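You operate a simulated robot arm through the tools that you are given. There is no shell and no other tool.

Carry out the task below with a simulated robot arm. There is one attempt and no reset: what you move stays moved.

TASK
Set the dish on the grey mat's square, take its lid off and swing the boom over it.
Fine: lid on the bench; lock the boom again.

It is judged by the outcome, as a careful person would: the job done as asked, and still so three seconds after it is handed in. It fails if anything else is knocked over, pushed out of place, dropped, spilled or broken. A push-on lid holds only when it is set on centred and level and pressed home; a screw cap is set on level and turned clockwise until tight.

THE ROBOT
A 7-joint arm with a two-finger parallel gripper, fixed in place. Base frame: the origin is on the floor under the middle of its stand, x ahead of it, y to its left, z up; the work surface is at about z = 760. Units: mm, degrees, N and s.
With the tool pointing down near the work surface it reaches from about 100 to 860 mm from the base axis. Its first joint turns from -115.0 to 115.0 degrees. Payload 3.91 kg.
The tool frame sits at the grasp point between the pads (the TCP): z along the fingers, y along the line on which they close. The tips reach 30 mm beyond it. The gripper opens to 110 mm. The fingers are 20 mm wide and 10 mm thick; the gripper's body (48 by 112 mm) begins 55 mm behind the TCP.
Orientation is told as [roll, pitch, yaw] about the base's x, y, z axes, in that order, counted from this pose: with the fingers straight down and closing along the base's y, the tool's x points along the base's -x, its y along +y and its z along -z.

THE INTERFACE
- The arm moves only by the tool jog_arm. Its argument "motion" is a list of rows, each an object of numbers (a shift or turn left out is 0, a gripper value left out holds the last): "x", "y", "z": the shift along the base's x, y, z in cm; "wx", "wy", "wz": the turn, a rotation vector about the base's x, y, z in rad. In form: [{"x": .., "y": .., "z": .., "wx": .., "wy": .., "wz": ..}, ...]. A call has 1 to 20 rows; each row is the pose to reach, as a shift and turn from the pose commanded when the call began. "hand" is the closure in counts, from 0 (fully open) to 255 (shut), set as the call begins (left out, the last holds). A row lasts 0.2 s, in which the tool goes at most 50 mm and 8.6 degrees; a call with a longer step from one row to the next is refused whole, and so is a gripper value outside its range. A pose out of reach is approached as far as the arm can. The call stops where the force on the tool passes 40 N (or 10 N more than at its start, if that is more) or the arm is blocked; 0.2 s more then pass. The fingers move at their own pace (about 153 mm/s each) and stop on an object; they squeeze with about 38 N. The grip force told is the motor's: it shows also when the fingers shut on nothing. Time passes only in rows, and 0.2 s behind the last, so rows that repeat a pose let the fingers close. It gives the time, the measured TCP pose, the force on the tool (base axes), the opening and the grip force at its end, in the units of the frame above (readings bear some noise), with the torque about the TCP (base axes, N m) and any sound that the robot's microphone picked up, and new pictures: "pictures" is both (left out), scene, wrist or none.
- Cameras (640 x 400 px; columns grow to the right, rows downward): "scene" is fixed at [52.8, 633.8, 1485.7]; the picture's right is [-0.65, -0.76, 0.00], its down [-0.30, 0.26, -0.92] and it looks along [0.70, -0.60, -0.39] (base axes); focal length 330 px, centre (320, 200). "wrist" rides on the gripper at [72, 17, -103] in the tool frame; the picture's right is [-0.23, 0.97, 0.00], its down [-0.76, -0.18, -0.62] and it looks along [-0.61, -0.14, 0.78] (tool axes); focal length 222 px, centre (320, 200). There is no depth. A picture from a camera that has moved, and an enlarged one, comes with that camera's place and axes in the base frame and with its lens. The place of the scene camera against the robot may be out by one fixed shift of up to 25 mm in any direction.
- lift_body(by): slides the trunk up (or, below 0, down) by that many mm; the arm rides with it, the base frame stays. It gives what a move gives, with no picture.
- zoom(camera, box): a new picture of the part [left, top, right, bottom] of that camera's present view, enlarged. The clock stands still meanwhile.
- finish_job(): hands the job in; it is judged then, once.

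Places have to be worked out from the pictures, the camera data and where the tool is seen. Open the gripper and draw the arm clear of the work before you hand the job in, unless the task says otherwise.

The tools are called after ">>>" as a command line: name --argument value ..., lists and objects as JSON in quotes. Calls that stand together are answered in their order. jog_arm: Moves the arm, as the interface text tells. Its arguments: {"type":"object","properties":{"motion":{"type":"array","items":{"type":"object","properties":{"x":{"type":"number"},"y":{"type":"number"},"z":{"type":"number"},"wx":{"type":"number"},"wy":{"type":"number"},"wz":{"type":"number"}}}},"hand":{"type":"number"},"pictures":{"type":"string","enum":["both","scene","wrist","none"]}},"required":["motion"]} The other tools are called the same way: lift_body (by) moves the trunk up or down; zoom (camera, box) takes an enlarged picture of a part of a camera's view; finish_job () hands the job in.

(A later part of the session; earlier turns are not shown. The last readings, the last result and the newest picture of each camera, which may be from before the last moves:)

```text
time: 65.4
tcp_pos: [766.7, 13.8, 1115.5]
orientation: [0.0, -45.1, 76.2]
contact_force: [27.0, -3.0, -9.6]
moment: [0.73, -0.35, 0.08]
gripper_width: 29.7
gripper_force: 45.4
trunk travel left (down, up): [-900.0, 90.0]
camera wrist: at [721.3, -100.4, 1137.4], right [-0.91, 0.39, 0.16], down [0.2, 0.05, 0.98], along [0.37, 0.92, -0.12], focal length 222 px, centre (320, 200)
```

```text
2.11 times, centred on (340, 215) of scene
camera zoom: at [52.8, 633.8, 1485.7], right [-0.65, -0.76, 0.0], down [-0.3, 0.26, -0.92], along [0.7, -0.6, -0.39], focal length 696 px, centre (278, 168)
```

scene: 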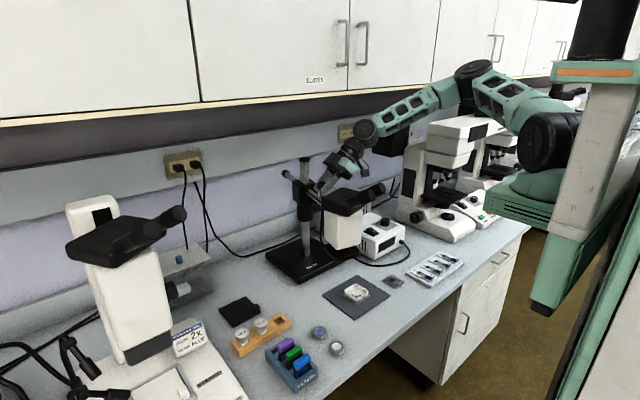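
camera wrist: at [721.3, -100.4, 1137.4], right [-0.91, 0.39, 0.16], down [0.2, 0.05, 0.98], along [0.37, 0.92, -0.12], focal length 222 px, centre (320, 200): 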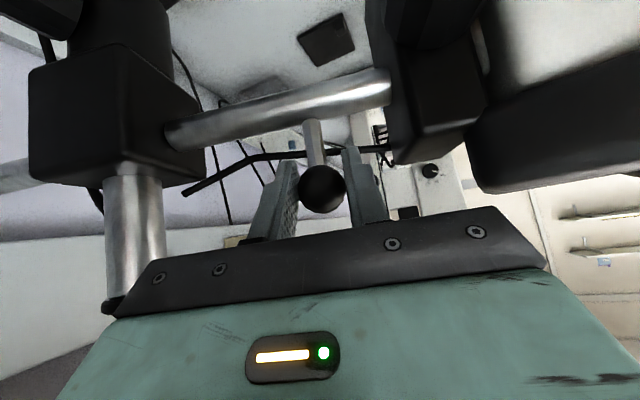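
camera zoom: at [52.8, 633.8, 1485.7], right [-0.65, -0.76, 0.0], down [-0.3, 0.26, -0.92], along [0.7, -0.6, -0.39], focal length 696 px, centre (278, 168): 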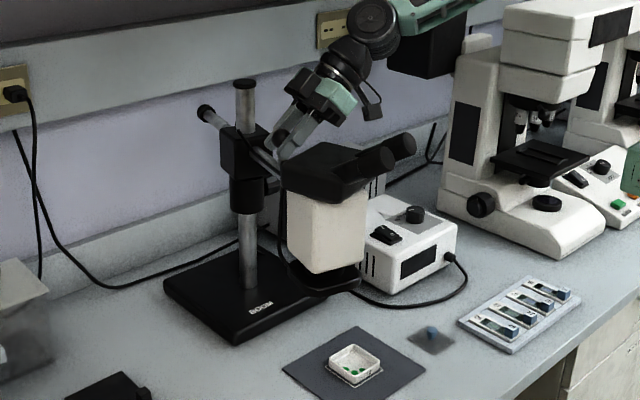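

The boom is at 76° and the head is nearing the dish. I ease the radial pull by 2.5 mm and swing the remaining 12° slowly.

>>> jog_arm --motion '[{"x": 0.2, "y": -0.3, "wz": 0.025}, {"x": 0.13, "y": -0.71, "wz": 0.055}, {"x": 0.08, "y": -1.07, "wz": 0.083}, {"x": 0.055, "y": -1.42, "wz": 0.11}, {"x": 0.03, "y": -1.78, "wz": 0.138}, {"x": 0.02, "y": -2.14, "wz": 0.165}, {"x": 0.02, "y": -2.5, "wz": 0.192}, {"x": 0.02, "y": -2.81, "wz": 0.216}, {"x": 0.02, "y": -2.81, "wz": 0.216}]' --pictures "both"

>>> zoom --camera "scene" --box '[260, 140, 420, 320]'

```text
time: 67.4
tcp_pos: [764.4, -14.9, 1115.7]
orientation: [0.2, -45.1, 88.6]
contact_force: [1.6, 5.0, 2.6]
moment: [-0.26, 0.07, 0.4]
gripper_width: 29.6
gripper_force: 45.2
trunk travel left (down, up): [-900.0, 90.0]
camera wrist: at [745.5, -136.0, 1137.8], right [-0.97, 0.18, 0.16], down [0.18, 0.09, 0.98], along [0.16, 0.98, -0.12], focal length 222 px, centre (320, 200)
```

scene: 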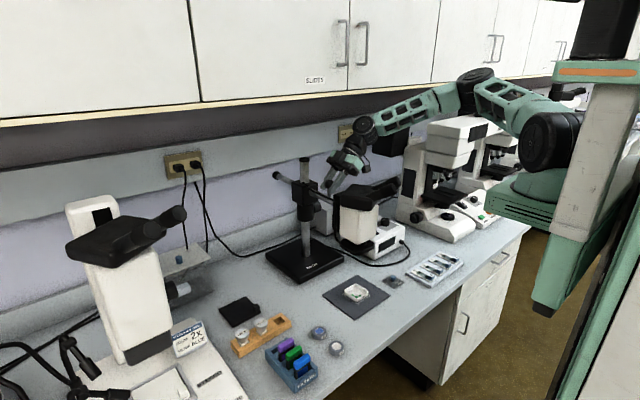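
wrist: 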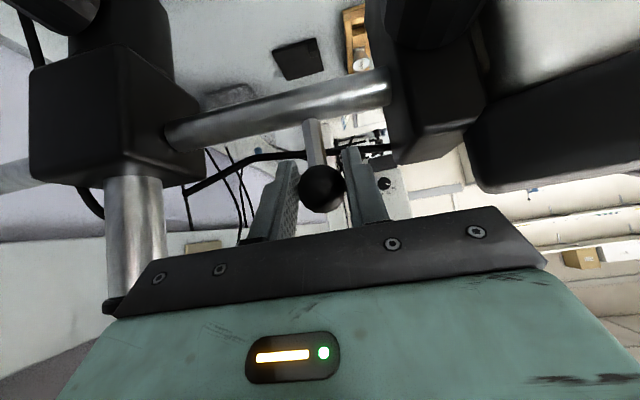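

```text
2.22 times, centred on (340, 230) of scene
camera zoom: at [52.8, 633.8, 1485.7], right [-0.65, -0.76, 0.0], down [-0.3, 0.26, -0.92], along [0.7, -0.6, -0.39], focal length 734 px, centre (276, 133)
```

zoom: 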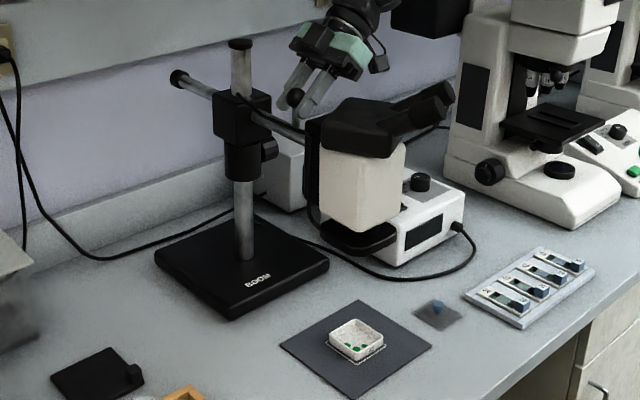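

The boom now points at the robot with the head above the mat. Forces are near zero, so I release the ball and draw back along the tool axis to check the alignment.

>>> jog_arm --motion '[{"x": 0}, {"x": 0}, {"x": 0}, {"x": -0.05, "y": -2.0, "z": 2.0}, {"x": -0.1, "y": -4.5, "z": 4.5}, {"x": -0.17, "y": -7.0, "z": 7.0}, {"x": -0.17, "y": -7.0, "z": 7.0}]' --hand 110 --pictures "both"

>>> zoom --camera "wrist" --box '[120, 0, 440, 200]'

>>> zoom --camera "scene" --box '[300, 170, 420, 320]'

```text
time: 69.0
tcp_pos: [763.9, -84.9, 1186.8]
orientation: [0.0, -45.1, 88.6]
contact_force: [0.5, 0.8, -0.1]
moment: [-0.01, 0.01, -0.02]
gripper_width: 62.7
gripper_force: 0.2
trunk travel left (down, up): [-900.0, 90.0]
camera wrist: at [744.1, -207.3, 1209.1], right [-0.97, 0.18, 0.16], down [0.18, 0.09, 0.98], along [0.17, 0.98, -0.12], focal length 222 px, centre (320, 200)
```

scene: 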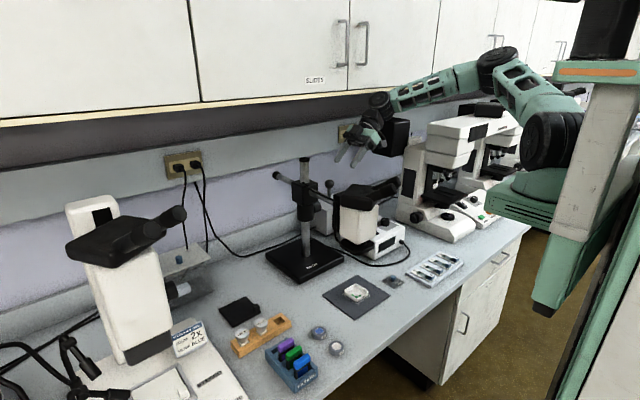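
wrist: 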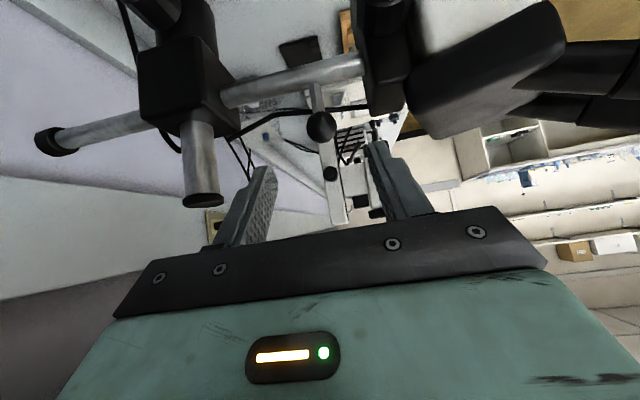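

```text
2.00 times, centred on (280, 100) of wrist
camera zoom: at [744.1, -207.3, 1209.1], right [-0.97, 0.18, 0.16], down [0.18, 0.09, 0.98], along [0.17, 0.98, -0.12], focal length 444 px, centre (400, 400)
```

zoom: 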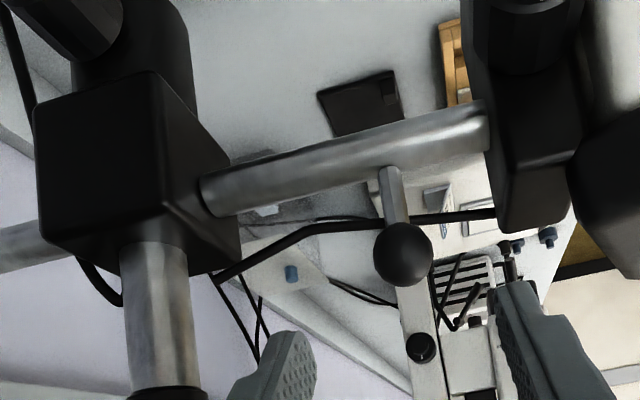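

```text
2.67 times, centred on (360, 245) of scene
camera zoom: at [52.8, 633.8, 1485.7], right [-0.65, -0.76, 0.0], down [-0.3, 0.26, -0.92], along [0.7, -0.6, -0.39], focal length 881 px, centre (213, 80)
```

zoom: 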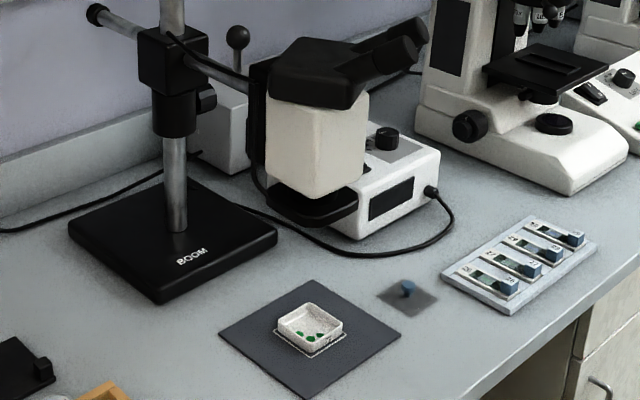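

The knob stayed facing −y while the boom swung, so I can reach it from the −y side with the hand yawed 45°. I first move clear of the boom and yaw the hand, watching where the elbow goes.

>>> jog_arm --motion '[{"x": -0.4, "y": -1.4, "z": -0.6, "wz": -0.12}, {"x": -0.8, "y": -2.8, "z": -1.8, "wz": -0.25}, {"x": -1.2, "y": -4.2, "z": -3.2, "wz": -0.38}, {"x": -1.6, "y": -5.6, "z": -4.8, "wz": -0.51}, {"x": -2.0, "y": -7.0, "z": -6.4, "wz": -0.64}, {"x": -2.0, "y": -8.5, "z": -8.0, "wz": -0.76}, {"x": -2.0, "y": -8.5, "z": -8.0, "wz": -0.76}]' --hand 107 --pictures "both"

```text
time: 70.6
tcp_pos: [743.7, -169.4, 1108.2]
orientation: [0.1, -45.0, 44.9]
contact_force: [-0.1, 0.3, 0.4]
moment: [0.01, 0.0, 0.0]
gripper_width: 64.0
gripper_force: 0.0
trunk travel left (down, up): [-900.0, 90.0]
camera wrist: at [644.0, -243.4, 1129.3], right [-0.57, 0.8, 0.16], down [0.2, -0.06, 0.98], along [0.79, 0.59, -0.12], focal length 222 px, centre (320, 200)
```

scene: 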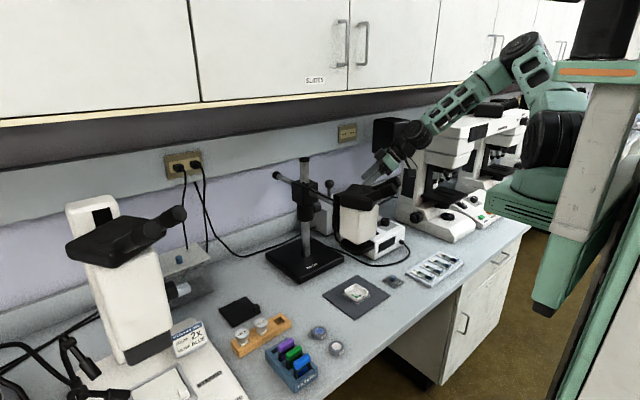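
wrist: 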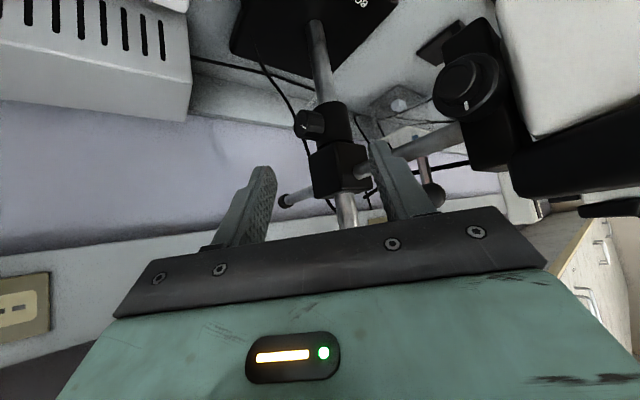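

The knob faces me in this yawed view and the arm is clear. Next I level the hand (pitch up 45°) at a safe distance.

>>> jog_arm --motion '[{"x": 0.3, "z": -0.8, "wx": 0.0925, "wy": -0.0925}, {"x": 0.6, "z": -1.6, "wx": 0.185, "wy": -0.185}, {"x": 0.9, "z": -2.5, "wx": 0.2775, "wy": -0.2775}, {"x": 1.2, "z": -3.4, "wx": 0.37, "wy": -0.37}, {"x": 1.5, "z": -4.2, "wx": 0.4625, "wy": -0.4625}, {"x": 1.8, "z": -5.0, "wx": 0.555, "wy": -0.555}, {"x": 1.8, "z": -5.0, "wx": 0.555, "wy": -0.555}]' --pictures "both"

```text
time: 72.2
tcp_pos: [765.1, -217.2, 1077.2]
orientation: [-50.8, -80.0, 95.4]
contact_force: [0.1, 0.4, 0.0]
moment: [0.0, 0.0, 0.01]
gripper_width: 63.9
gripper_force: 0.0
trunk travel left (down, up): [-900.0, 90.0]
stopped in row 7: the arm was blocked; the commanded pose is now the measured one
camera wrist: at [681.1, -287.9, 1014.9], right [-0.69, 0.72, 0.09], down [-0.33, -0.43, 0.84], along [0.65, 0.55, 0.53], focal length 222 px, centre (320, 200)
```

scene: 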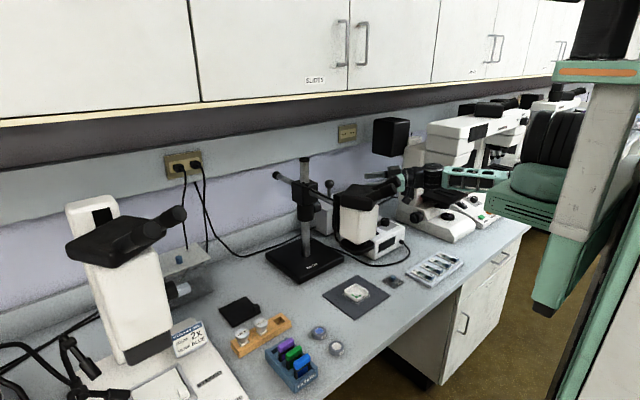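
wrist: 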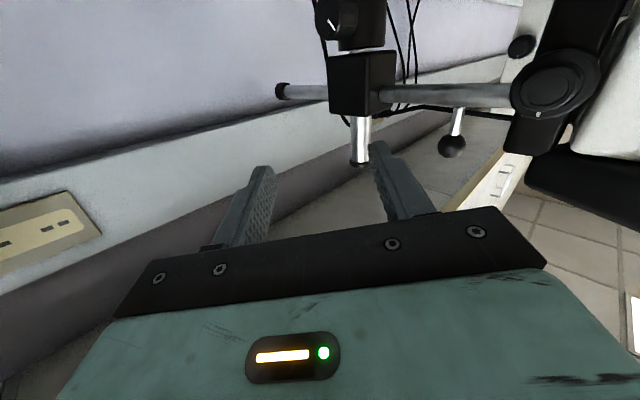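

The arm reported being blocked and its elbow has dropped beside the compound microscope. I look closely before doing anything else.

>>> zoom --camera "scene" --box '[340, 90, 560, 250]'

>>> zoom --camera "scene" --box '[380, 130, 500, 220]'

```text
2.50 times, centred on (450, 170) of scene
camera zoom: at [52.8, 633.8, 1485.7], right [-0.65, -0.76, 0.0], down [-0.3, 0.26, -0.92], along [0.7, -0.6, -0.39], focal length 826 px, centre (-5, 275)
```

zoom: 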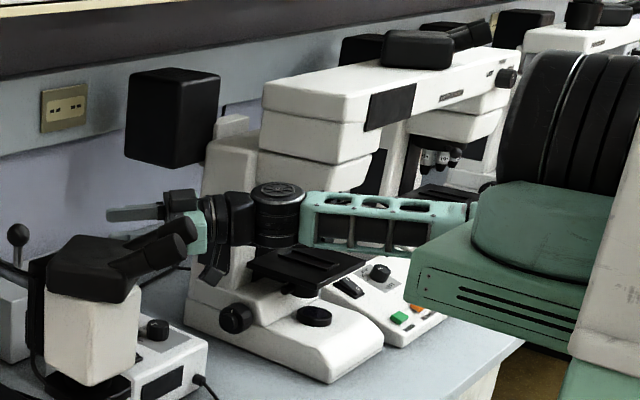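

```text
4.44 times, centred on (440, 175) of scene
camera zoom: at [52.8, 633.8, 1485.7], right [-0.65, -0.76, 0.0], down [-0.3, 0.26, -0.92], along [0.7, -0.6, -0.39], focal length 1469 px, centre (-213, 311)
```

zoom: 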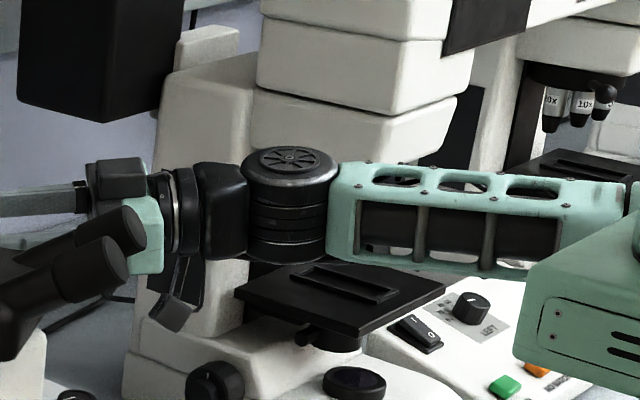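

The microscope base, focus knob and head are at the same pixels as before, so nothing was moved; the arm reached a joint limit with the elbow low. I reverse the move back to the previous 45°-down pose and check the arm's shape.

>>> jog_arm --motion '[{"x": -0.4, "y": 0.8, "z": 0.5, "wx": -0.0638, "wy": 0.0944, "wz": -0.0082}, {"x": -0.7, "y": 1.6, "z": 1.0, "wx": -0.1275, "wy": 0.1889, "wz": -0.0164}, {"x": -1.1, "y": 2.4, "z": 1.55, "wx": -0.1912, "wy": 0.2833, "wz": -0.0246}, {"x": -1.1, "y": 2.4, "z": 1.55, "wx": -0.1912, "wy": 0.2833, "wz": -0.0246}]' --pictures "both"

>>> zoom --camera "scene" --box '[340, 20, 600, 250]'

```text
time: 73.2
tcp_pos: [752.6, -192.2, 1091.4]
orientation: [-8.0, -64.3, 52.7]
contact_force: [0.5, -0.1, -0.3]
moment: [0.0, 0.02, -0.02]
gripper_width: 63.9
gripper_force: 0.1
trunk travel left (down, up): [-900.0, 90.0]
camera wrist: at [655.0, -267.5, 1068.6], right [-0.63, 0.76, 0.15], down [-0.08, -0.25, 0.96], along [0.77, 0.6, 0.22], focal length 222 px, centre (320, 200)
```

scene: 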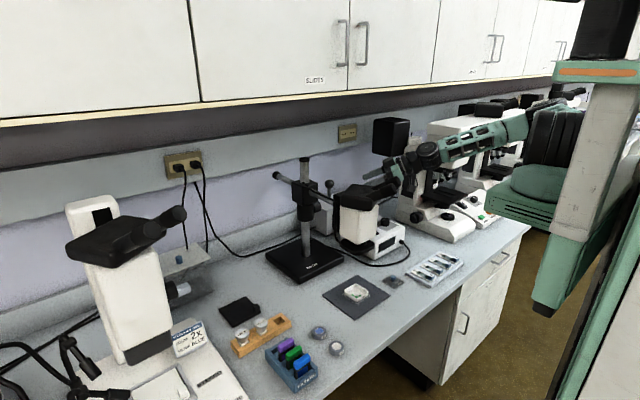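
wrist: 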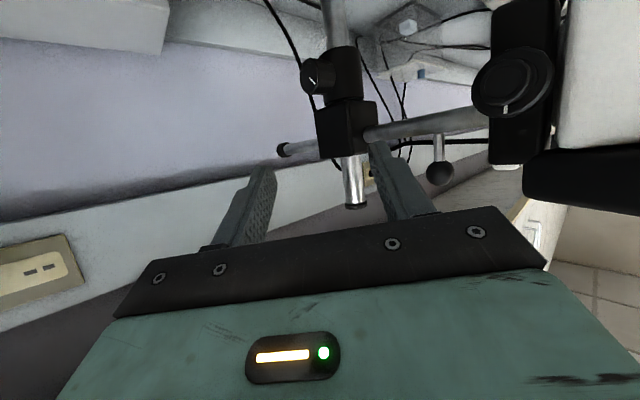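

```text
1.74 times, centred on (470, 135) of scene
camera zoom: at [52.8, 633.8, 1485.7], right [-0.65, -0.76, 0.0], down [-0.3, 0.26, -0.92], along [0.7, -0.6, -0.39], focal length 575 px, centre (59, 313)
```

zoom: 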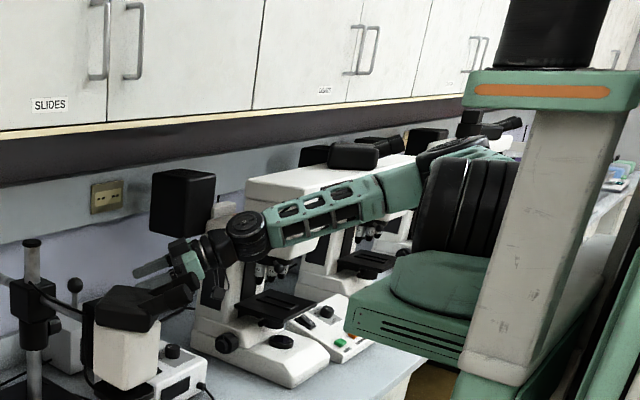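

The forearm is rising back without touching anything. I finish the reversal.

>>> jog_arm --motion '[{"x": -0.35, "y": 0.8, "z": 0.5, "wx": -0.0638, "wy": 0.0944, "wz": -0.0082}, {"x": -0.7, "y": 1.6, "z": 1.0, "wx": -0.1275, "wy": 0.1889, "wz": -0.0164}, {"x": -0.9, "y": 2.3, "z": 1.7, "wx": -0.1912, "wy": 0.2833, "wz": -0.0246}, {"x": -0.9, "y": 2.3, "z": 1.7, "wx": -0.1912, "wy": 0.2833, "wz": -0.0246}]' --pictures "scene"

>>> zoom --camera "scene" --box '[340, 20, 600, 250]'

```text
time: 74.2
tcp_pos: [745.0, -167.6, 1107.1]
orientation: [0.5, -45.4, 44.1]
contact_force: [0.2, -0.1, 0.4]
moment: [0.02, -0.03, -0.02]
gripper_width: 63.8
gripper_force: 0.1
trunk travel left (down, up): [-900.0, 90.0]
```

scene: 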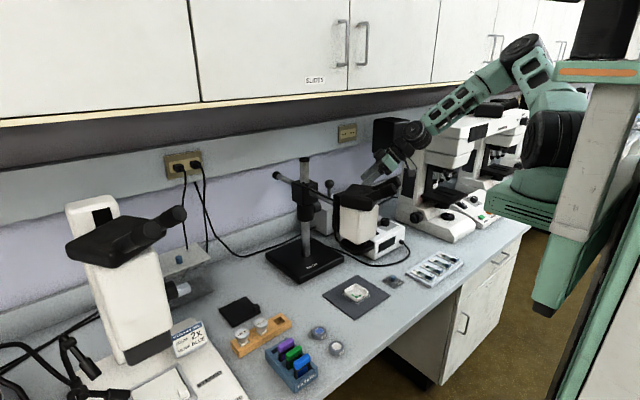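

```text
1.74 times, centred on (470, 135) of scene
camera zoom: at [52.8, 633.8, 1485.7], right [-0.65, -0.76, 0.0], down [-0.3, 0.26, -0.92], along [0.7, -0.6, -0.39], focal length 575 px, centre (59, 313)
```

zoom: 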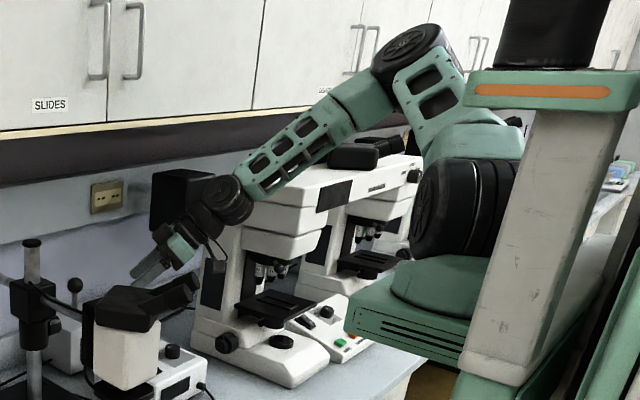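

The arm is back in its safe elbow-up shape. I now roll the hand −90° here, at the 45°-down attitude, so I can come to the knob from above and −y without levelling the hand.

>>> jog_arm --motion '[{"wx": -0.073, "wy": -0.0708, "wz": 0.1002}, {"wx": -0.146, "wy": -0.1416, "wz": 0.2005}, {"wx": -0.219, "wy": -0.2123, "wz": 0.3007}, {"wx": -0.292, "wy": -0.2831, "wz": 0.401}, {"wx": -0.365, "wy": -0.3539, "wz": 0.5012}, {"wx": -0.4381, "wy": -0.4246, "wz": 0.6015}, {"wx": -0.4381, "wy": -0.4246, "wz": 0.6015}]' --pictures "scene"

```text
time: 75.8
tcp_pos: [744.4, -168.3, 1108.7]
orientation: [-37.0, -27.7, 102.9]
contact_force: [0.2, 1.0, 0.6]
moment: [0.01, -0.03, 0.02]
gripper_width: 63.8
gripper_force: 0.1
trunk travel left (down, up): [-900.0, 90.0]
```

scene: 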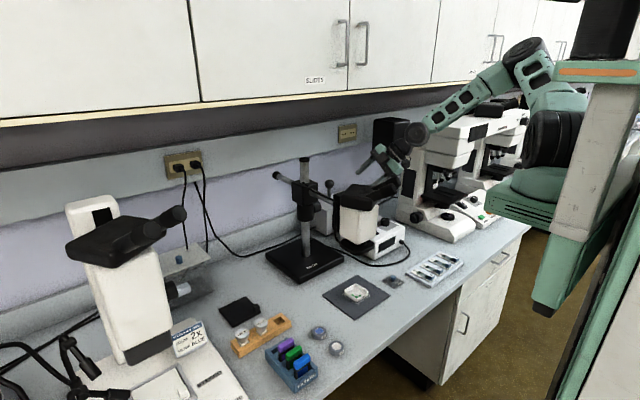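

The roll goes well with the elbow staying put. I complete it.

>>> jog_arm --motion '[{"wx": -0.073, "wy": -0.0708, "wz": 0.1002}, {"wx": -0.146, "wy": -0.1416, "wz": 0.2005}, {"wx": -0.219, "wy": -0.2123, "wz": 0.3007}, {"wx": -0.292, "wy": -0.2831, "wz": 0.401}, {"wx": -0.365, "wy": -0.3539, "wz": 0.5012}, {"wx": -0.365, "wy": -0.3539, "wz": 0.5012}]' --pictures "both"

>>> zoom --camera "scene" --box '[300, 20, 600, 285]'

```text
time: 77.2
tcp_pos: [744.2, -167.8, 1108.0]
orientation: [-44.8, 0.1, 134.3]
contact_force: [-0.3, 1.3, 0.4]
moment: [0.0, -0.02, 0.02]
gripper_width: 63.8
gripper_force: 0.1
trunk travel left (down, up): [-900.0, 90.0]
camera wrist: at [734.7, -276.9, 1169.9], right [-0.65, -0.32, -0.69], down [-0.76, 0.33, 0.57], along [0.04, 0.89, -0.46], focal length 222 px, centre (320, 200)
```

scene: 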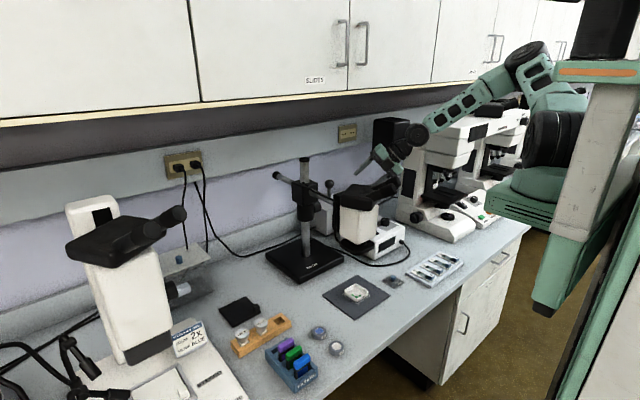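
wrist: 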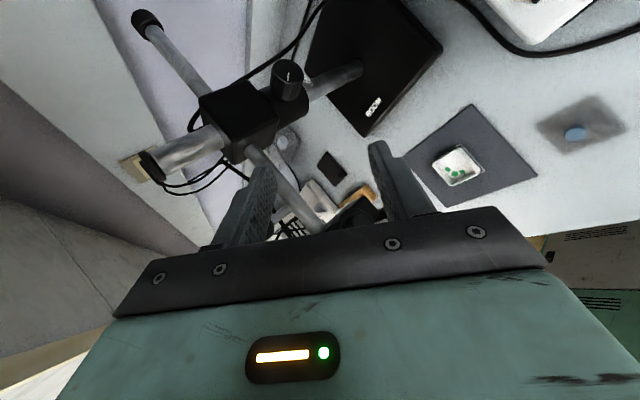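

```text
1.51 times, centred on (450, 152) of scene
camera zoom: at [52.8, 633.8, 1485.7], right [-0.65, -0.76, 0.0], down [-0.3, 0.26, -0.92], along [0.7, -0.6, -0.39], focal length 499 px, centre (124, 272)
```

zoom: 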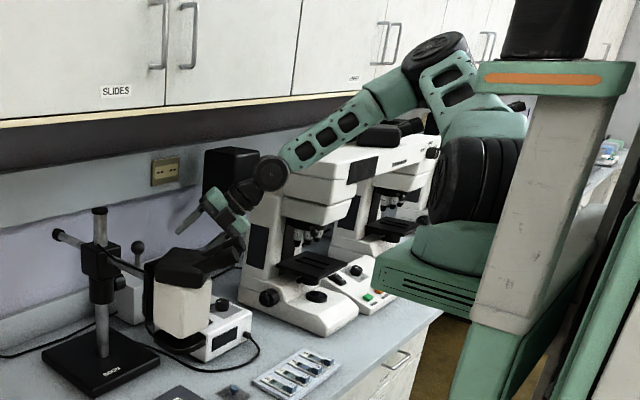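

The roll is complete and the elbow is still up. I now turn the hand to its approach attitude (35° down, yaw 30°) and move to about 90 mm short of the knob.

>>> jog_arm --motion '[{"x": 1.2, "y": 1.0, "z": -1.3, "wx": 0.062, "wy": -0.0042, "wz": -0.0597}, {"x": 2.3, "y": 1.9, "z": -2.5, "wx": 0.124, "wy": -0.0083, "wz": -0.1193}, {"x": 3.5, "y": 2.9, "z": -3.8, "wx": 0.186, "wy": -0.0125, "wz": -0.179}, {"x": 3.5, "y": 2.9, "z": -3.8, "wx": 0.186, "wy": -0.0125, "wz": -0.179}]' --pictures "scene"

```text
time: 78.2
tcp_pos: [778.4, -137.1, 1069.4]
orientation: [-52.2, -7.8, 124.4]
contact_force: [0.0, -0.1, 0.6]
moment: [0.05, -0.01, 0.0]
gripper_width: 63.7
gripper_force: 0.1
trunk travel left (down, up): [-900.0, 90.0]
```

scene: 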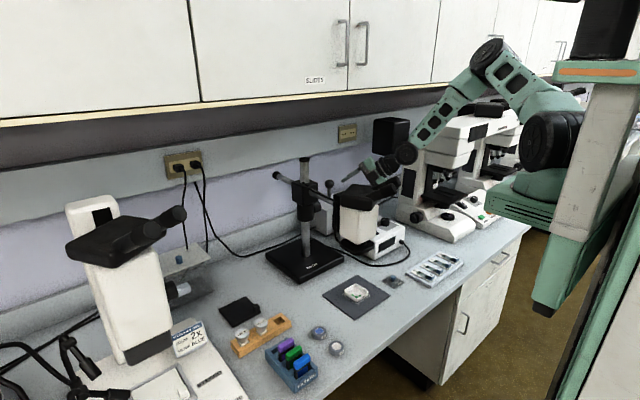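

The elbow stays high and clear. I complete the second half of this move.

>>> jog_arm --motion '[{"x": 1.2, "y": 0.9, "z": -1.3, "wx": 0.062, "wy": -0.0042, "wz": -0.0597}, {"x": 2.3, "y": 1.8, "z": -2.5, "wx": 0.124, "wy": -0.0083, "wz": -0.1193}, {"x": 3.45, "y": 2.75, "z": -3.75, "wx": 0.186, "wy": -0.0125, "wz": -0.179}, {"x": 3.45, "y": 2.75, "z": -3.75, "wx": 0.186, "wy": -0.0125, "wz": -0.179}]' --pictures "both"

>>> zoom --camera "wrist" --box '[160, 50, 480, 250]'

>>> zoom --camera "scene" --box '[280, 60, 520, 270]'

```text
time: 79.2
tcp_pos: [814.3, -112.5, 1031.6]
orientation: [-58.2, -16.5, 115.4]
contact_force: [0.0, -0.2, 0.1]
moment: [-0.04, -0.03, 0.0]
gripper_width: 63.8
gripper_force: 0.2
trunk travel left (down, up): [-900.0, 90.0]
camera wrist: at [761.8, -223.9, 1049.9], right [-0.66, 0.19, -0.73], down [-0.65, 0.35, 0.68], along [0.38, 0.92, -0.11], focal length 222 px, centre (320, 200)
```

scene: 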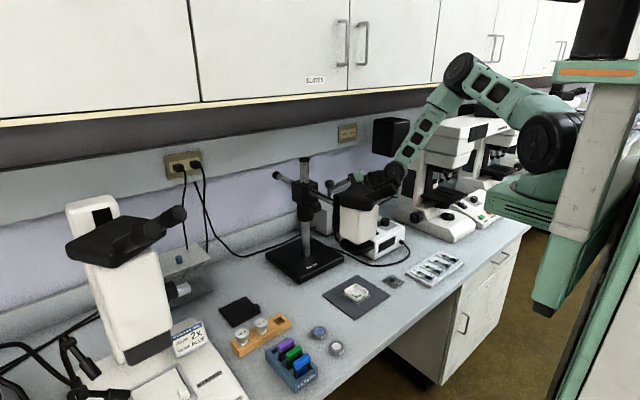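
wrist: 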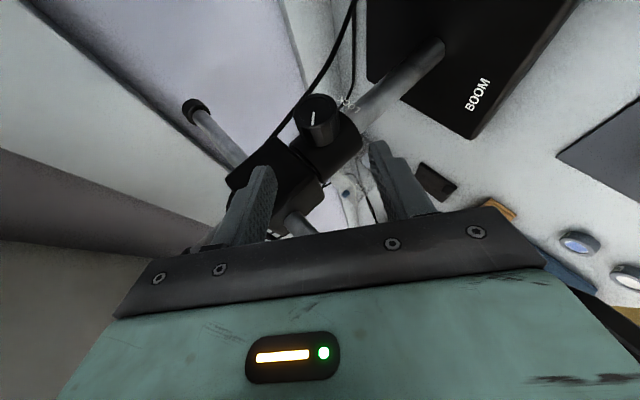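

```text
2.00 times, centred on (320, 150) of wrist
camera zoom: at [761.8, -223.9, 1049.9], right [-0.66, 0.19, -0.73], down [-0.65, 0.35, 0.68], along [0.38, 0.92, -0.11], focal length 444 px, centre (320, 300)
```

zoom: 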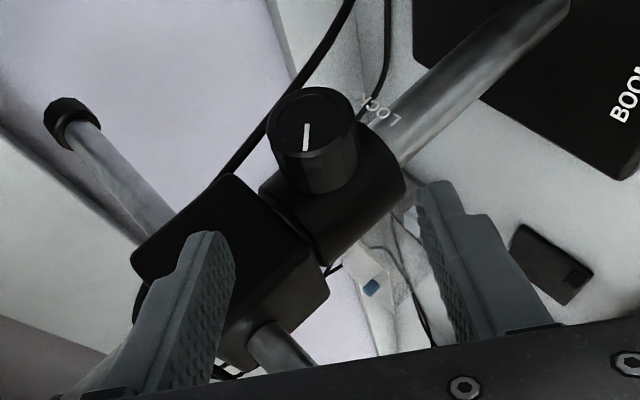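

```text
1.90 times, centred on (400, 165) of scene
camera zoom: at [52.8, 633.8, 1485.7], right [-0.65, -0.76, 0.0], down [-0.3, 0.26, -0.92], along [0.7, -0.6, -0.39], focal length 629 px, centre (168, 267)
```

zoom: 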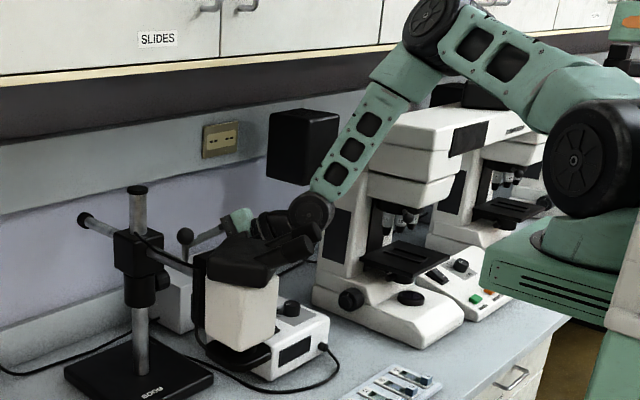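

The knob face computes to (891.5, −69, 978.5), straight along the tool axis. I advance 87 mm along the tool axis so the pads straddle it.

>>> jog_arm --motion '[{"x": 2.0, "y": 1.45, "z": -1.45}, {"x": 4.2, "y": 3.0, "z": -3.0}, {"x": 6.1, "y": 4.4, "z": -4.4}, {"x": 6.1, "y": 4.4, "z": -4.4}]' --pictures "both"

>>> zoom --camera "wrist" --box '[200, 90, 440, 240]'

>>> zoom --camera "scene" --box '[280, 60, 520, 270]'

```text
time: 80.2
tcp_pos: [877.0, -64.3, 984.8]
orientation: [-58.2, -16.6, 115.4]
contact_force: [-0.5, -0.2, -0.8]
moment: [0.0, 0.0, -0.02]
gripper_width: 63.7
gripper_force: 0.1
trunk travel left (down, up): [-900.0, 90.0]
camera wrist: at [825.0, -177.2, 1002.7], right [-0.66, 0.19, -0.73], down [-0.65, 0.35, 0.68], along [0.38, 0.92, -0.11], focal length 222 px, centre (320, 200)
```

scene: 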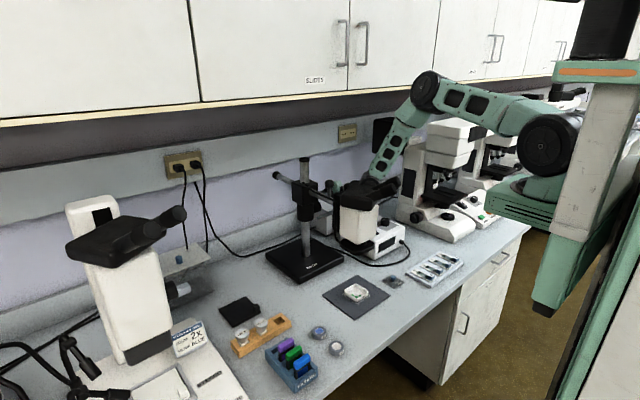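
wrist: 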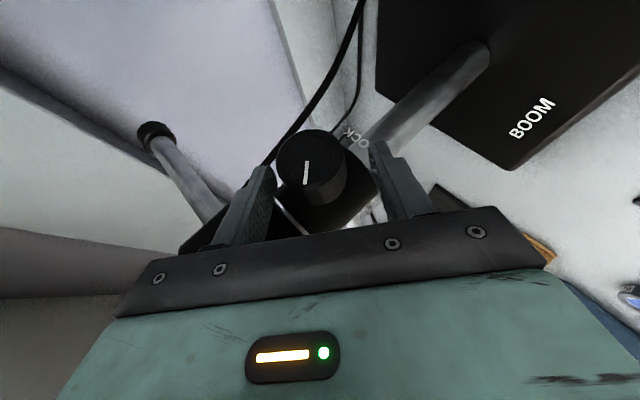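

```text
2.67 times, centred on (320, 165) of wrist
camera zoom: at [825.0, -177.2, 1002.7], right [-0.66, 0.19, -0.73], down [-0.65, 0.35, 0.68], along [0.38, 0.92, -0.11], focal length 592 px, centre (320, 293)
```

zoom: 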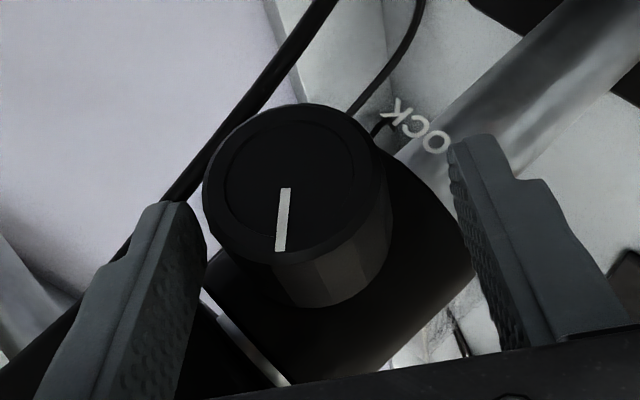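

```text
1.90 times, centred on (400, 165) of scene
camera zoom: at [52.8, 633.8, 1485.7], right [-0.65, -0.76, 0.0], down [-0.3, 0.26, -0.92], along [0.7, -0.6, -0.39], focal length 629 px, centre (168, 267)
```

zoom: 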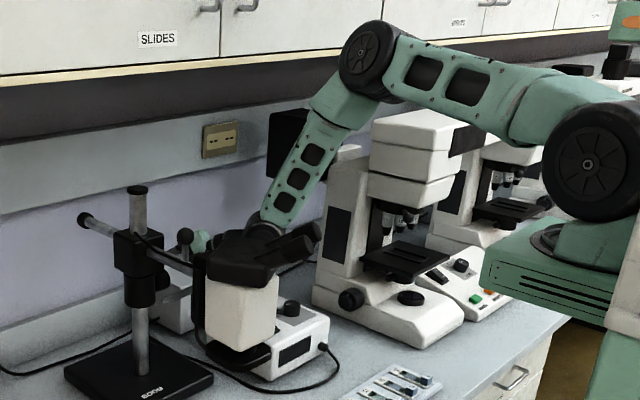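

The knob is between the pads (about 3 mm toward the upper one), index at half past ten. I centre on it and close.

>>> jog_arm --motion '[{"x": 0.19, "z": 0.26}, {"x": 0.19, "z": 0.26}, {"x": 0.19, "z": 0.26}, {"x": 0.19, "z": 0.26}]' --hand 200 --pictures "wrist"

>>> zoom --camera "wrist" --box '[200, 90, 440, 240]'

```text
time: 81.2
tcp_pos: [879.4, -64.4, 989.1]
orientation: [-58.1, -16.8, 115.5]
contact_force: [13.3, 5.3, -8.4]
moment: [1.02, -0.03, -1.26]
gripper_width: 41.5
gripper_force: 44.6
trunk travel left (down, up): [-900.0, 90.0]
camera wrist: at [827.0, -177.3, 1005.9], right [-0.66, 0.19, -0.73], down [-0.65, 0.35, 0.68], along [0.38, 0.92, -0.11], focal length 222 px, centre (320, 200)
```

wrist: 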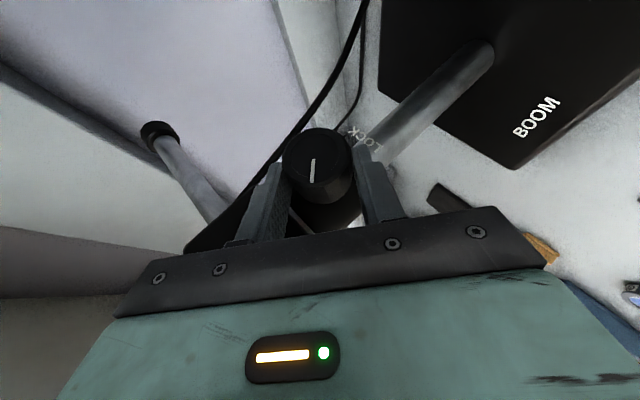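

```text
2.67 times, centred on (320, 165) of wrist
camera zoom: at [827.0, -177.3, 1005.9], right [-0.66, 0.19, -0.73], down [-0.65, 0.35, 0.68], along [0.38, 0.92, -0.11], focal length 592 px, centre (320, 293)
```

zoom: 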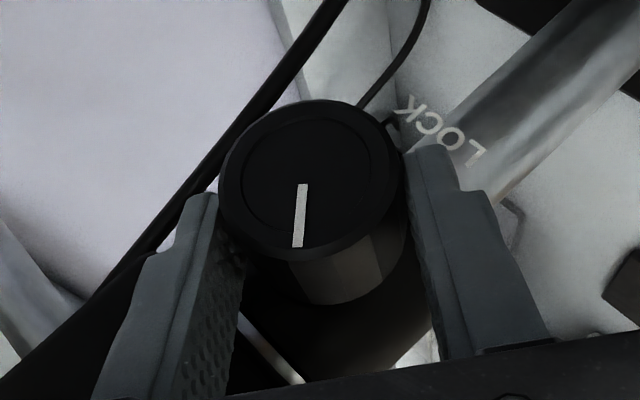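

Gripped at 41.5 mm. There seems to be a mark by the LOCK lettering; I enlarge it to confirm the turning direction.

>>> zoom --camera "wrist" --box '[330, 110, 410, 190]'

```text
5.00 times, centred on (370, 150) of wrist
camera zoom: at [827.0, -177.3, 1005.9], right [-0.66, 0.19, -0.73], down [-0.65, 0.35, 0.68], along [0.38, 0.92, -0.11], focal length 1111 px, centre (70, 450)
```

zoom: 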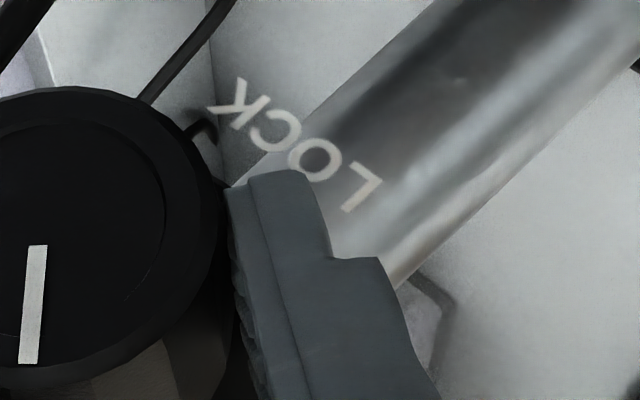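

Only the label. I turn the knob clockwise (seen facing it) 40°, pivoting about its axis.

>>> jog_arm --motion '[{"x": 0.064, "z": 0.082, "wy": 0.07}, {"x": 0.134, "z": 0.16, "wy": 0.14}, {"x": 0.21, "z": 0.232, "wy": 0.209}, {"x": 0.29, "z": 0.3, "wy": 0.279}, {"x": 0.374, "z": 0.361, "wy": 0.349}, {"x": 0.463, "z": 0.416, "wy": 0.419}, {"x": 0.555, "z": 0.465, "wy": 0.489}, {"x": 0.65, "z": 0.507, "wy": 0.559}, {"x": 0.748, "z": 0.543, "wy": 0.628}, {"x": 0.849, "z": 0.572, "wy": 0.698}, {"x": 0.849, "z": 0.572, "wy": 0.698}]' --pictures "both"

>>> zoom --camera "wrist" --box '[200, 90, 440, 240]'

```text
time: 83.7
tcp_pos: [889.2, -66.1, 999.4]
orientation: [-17.0, -28.9, 98.8]
contact_force: [15.1, 8.1, -12.8]
moment: [-0.67, -0.26, -0.46]
gripper_width: 41.8
gripper_force: 45.0
trunk travel left (down, up): [-900.0, 90.0]
stopped in row 11: the force on the tool passed its limit at 40 N (the readings are from after the stop); the commanded pose is now the measured one
camera wrist: at [860.3, -178.1, 1045.7], right [-0.97, 0.19, -0.14], down [-0.06, 0.35, 0.94], along [0.23, 0.92, -0.32], focal length 222 px, centre (320, 200)
```

scene: 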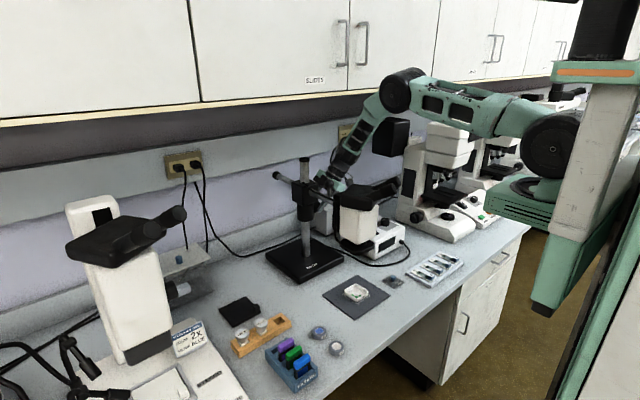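
wrist: 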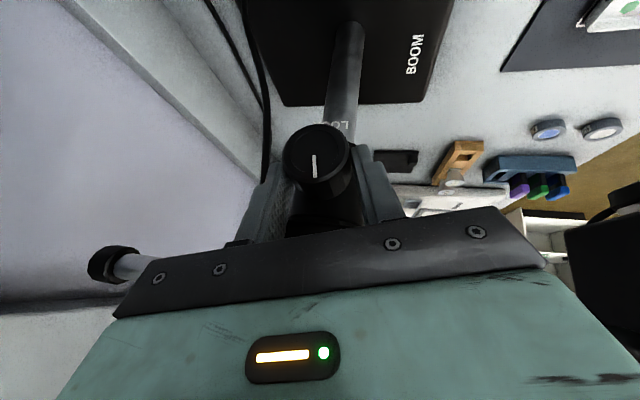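

```text
2.67 times, centred on (320, 165) of wrist
camera zoom: at [860.3, -178.1, 1045.7], right [-0.97, 0.19, -0.14], down [-0.06, 0.35, 0.94], along [0.23, 0.92, -0.32], focal length 592 px, centre (320, 293)
```

zoom: 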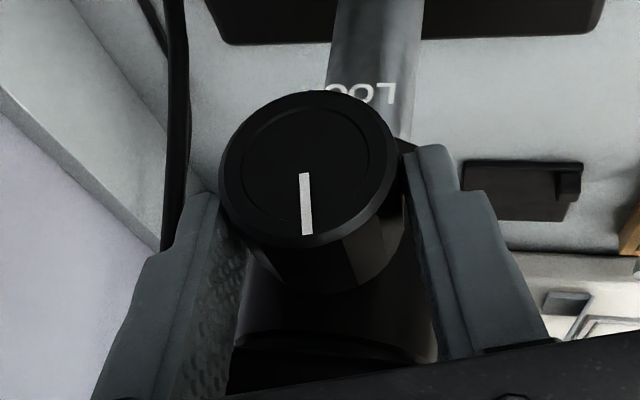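

The knob followed 40° clockwise (index now straight up); the force limit tripped only at the end of the stroke. I open, swing the hand back around the knob for a second stroke.

>>> jog_arm --motion '[{"x": 0}, {"x": 0}, {"x": 0}, {"x": -0.2, "z": -0.1, "wy": -0.0873}, {"x": -0.4, "z": -0.2, "wy": -0.1745}, {"x": -0.57, "z": -0.33, "wy": -0.2618}, {"x": -0.72, "z": -0.48, "wy": -0.349}, {"x": -0.85, "z": -0.63, "wy": -0.4363}, {"x": -0.97, "z": -0.8, "wy": -0.5236}, {"x": -1.06, "z": -0.965, "wy": -0.6109}, {"x": -1.12, "y": 0.1, "z": -1.14, "wy": -0.698}, {"x": -1.12, "y": 0.1, "z": -1.14, "wy": -0.698}]' --hand 107 --pictures "both"

>>> zoom --camera "wrist" --box '[200, 90, 440, 240]'

```text
time: 86.3
tcp_pos: [877.3, -65.3, 986.9]
orientation: [-58.4, -16.6, 115.5]
contact_force: [2.3, -1.3, -3.2]
moment: [-0.01, 0.19, -0.09]
gripper_width: 63.4
gripper_force: 0.1
trunk travel left (down, up): [-900.0, 90.0]
camera wrist: at [824.8, -178.8, 1004.8], right [-0.66, 0.19, -0.73], down [-0.65, 0.35, 0.68], along [0.38, 0.92, -0.1], focal length 222 px, centre (320, 200)
```

scene: 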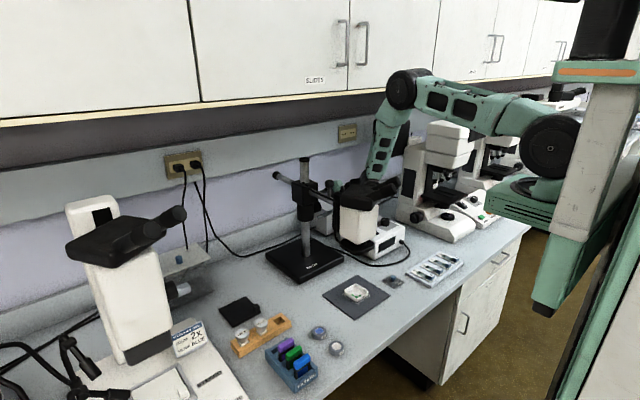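
wrist: 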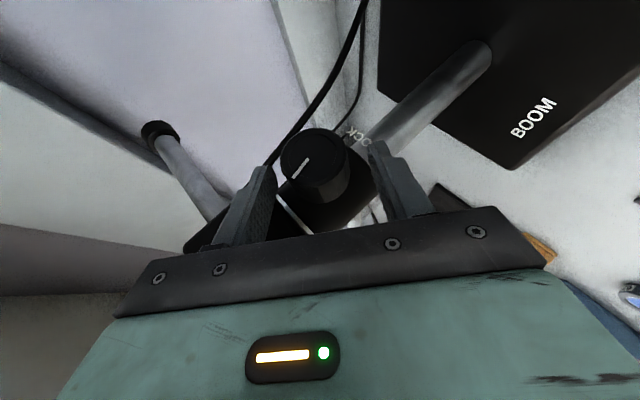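

```text
2.67 times, centred on (320, 165) of wrist
camera zoom: at [824.8, -178.8, 1004.8], right [-0.66, 0.19, -0.73], down [-0.65, 0.35, 0.68], along [0.38, 0.92, -0.1], focal length 592 px, centre (320, 293)
```

zoom: 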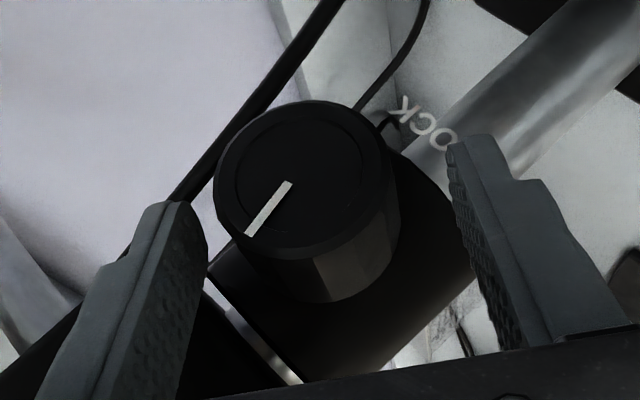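

The index is now at about −10° from vertical (started locked at +45°). I centre, grip again and do the second clockwise stroke.

>>> jog_arm --motion '[{"x": 0.15, "z": 0.2}, {"x": 0.15, "z": 0.2}, {"x": 0.15, "z": 0.2}, {"x": 0.15, "z": 0.2}]' --hand 200 --pictures "none"

```text
time: 87.3
tcp_pos: [875.9, -65.8, 989.4]
orientation: [-58.3, -16.8, 115.5]
contact_force: [-4.2, 2.0, -10.0]
moment: [1.2, 0.22, -0.7]
gripper_width: 41.9
gripper_force: 45.3
trunk travel left (down, up): [-900.0, 90.0]
```

Gripped again (41.9 mm). I turn clockwise another 44° about the knob's axis.

>>> jog_arm --motion '[{"x": 0.082, "z": 0.106, "wy": 0.07}, {"x": 0.171, "z": 0.206, "wy": 0.14}, {"x": 0.267, "z": 0.299, "wy": 0.209}, {"x": 0.369, "z": 0.387, "wy": 0.279}, {"x": 0.477, "z": 0.466, "wy": 0.349}, {"x": 0.591, "z": 0.537, "wy": 0.419}, {"x": 0.709, "z": 0.601, "wy": 0.489}, {"x": 0.83, "z": 0.657, "wy": 0.559}, {"x": 0.956, "z": 0.703, "wy": 0.628}, {"x": 1.085, "z": 0.741, "wy": 0.698}, {"x": 1.216, "z": 0.77, "wy": 0.768}, {"x": 1.216, "z": 0.77, "wy": 0.768}]' --pictures "both"

>>> zoom --camera "wrist" --box '[200, 90, 440, 240]'

```text
time: 89.9
tcp_pos: [891.2, -65.1, 997.9]
orientation: [-12.3, -29.6, 96.3]
contact_force: [-1.0, -2.3, -15.1]
moment: [0.89, 0.08, -0.7]
gripper_width: 41.4
gripper_force: 45.7
trunk travel left (down, up): [-900.0, 90.0]
camera wrist: at [865.6, -178.3, 1046.8], right [-0.98, 0.19, -0.07], down [0.0, 0.35, 0.94], along [0.2, 0.92, -0.34], focal length 222 px, centre (320, 200)
```

scene: 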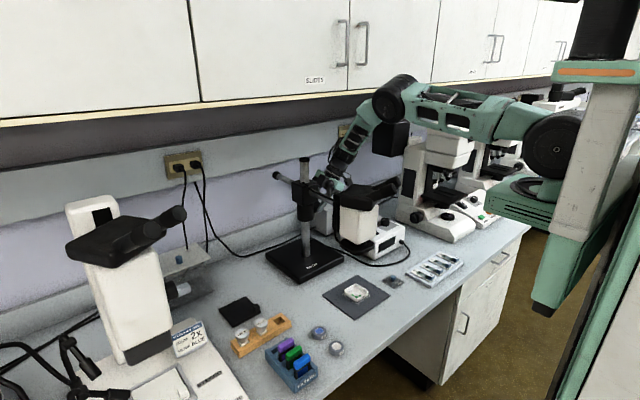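
wrist: 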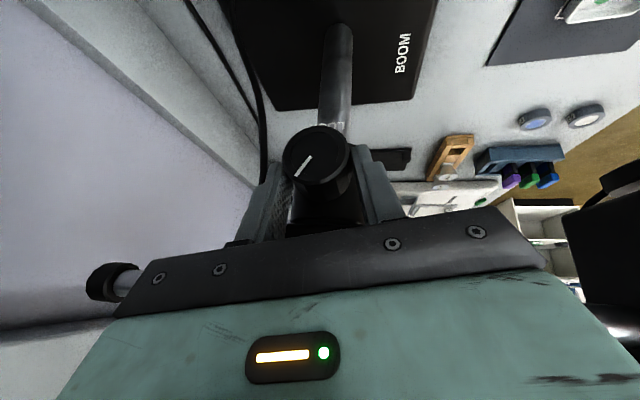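

```text
2.67 times, centred on (320, 165) of wrist
camera zoom: at [865.6, -178.3, 1046.8], right [-0.98, 0.19, -0.07], down [0.0, 0.35, 0.94], along [0.2, 0.92, -0.34], focal length 592 px, centre (320, 293)
```

zoom: 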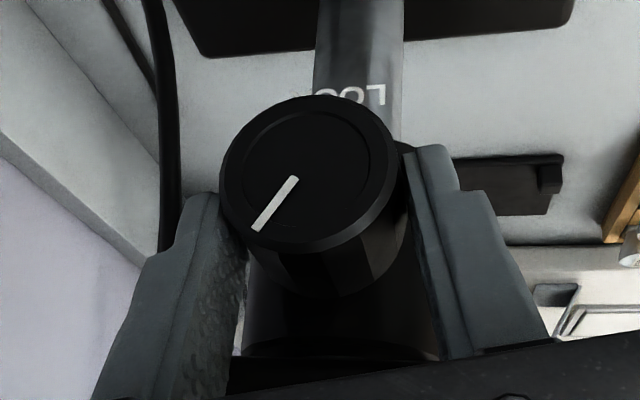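

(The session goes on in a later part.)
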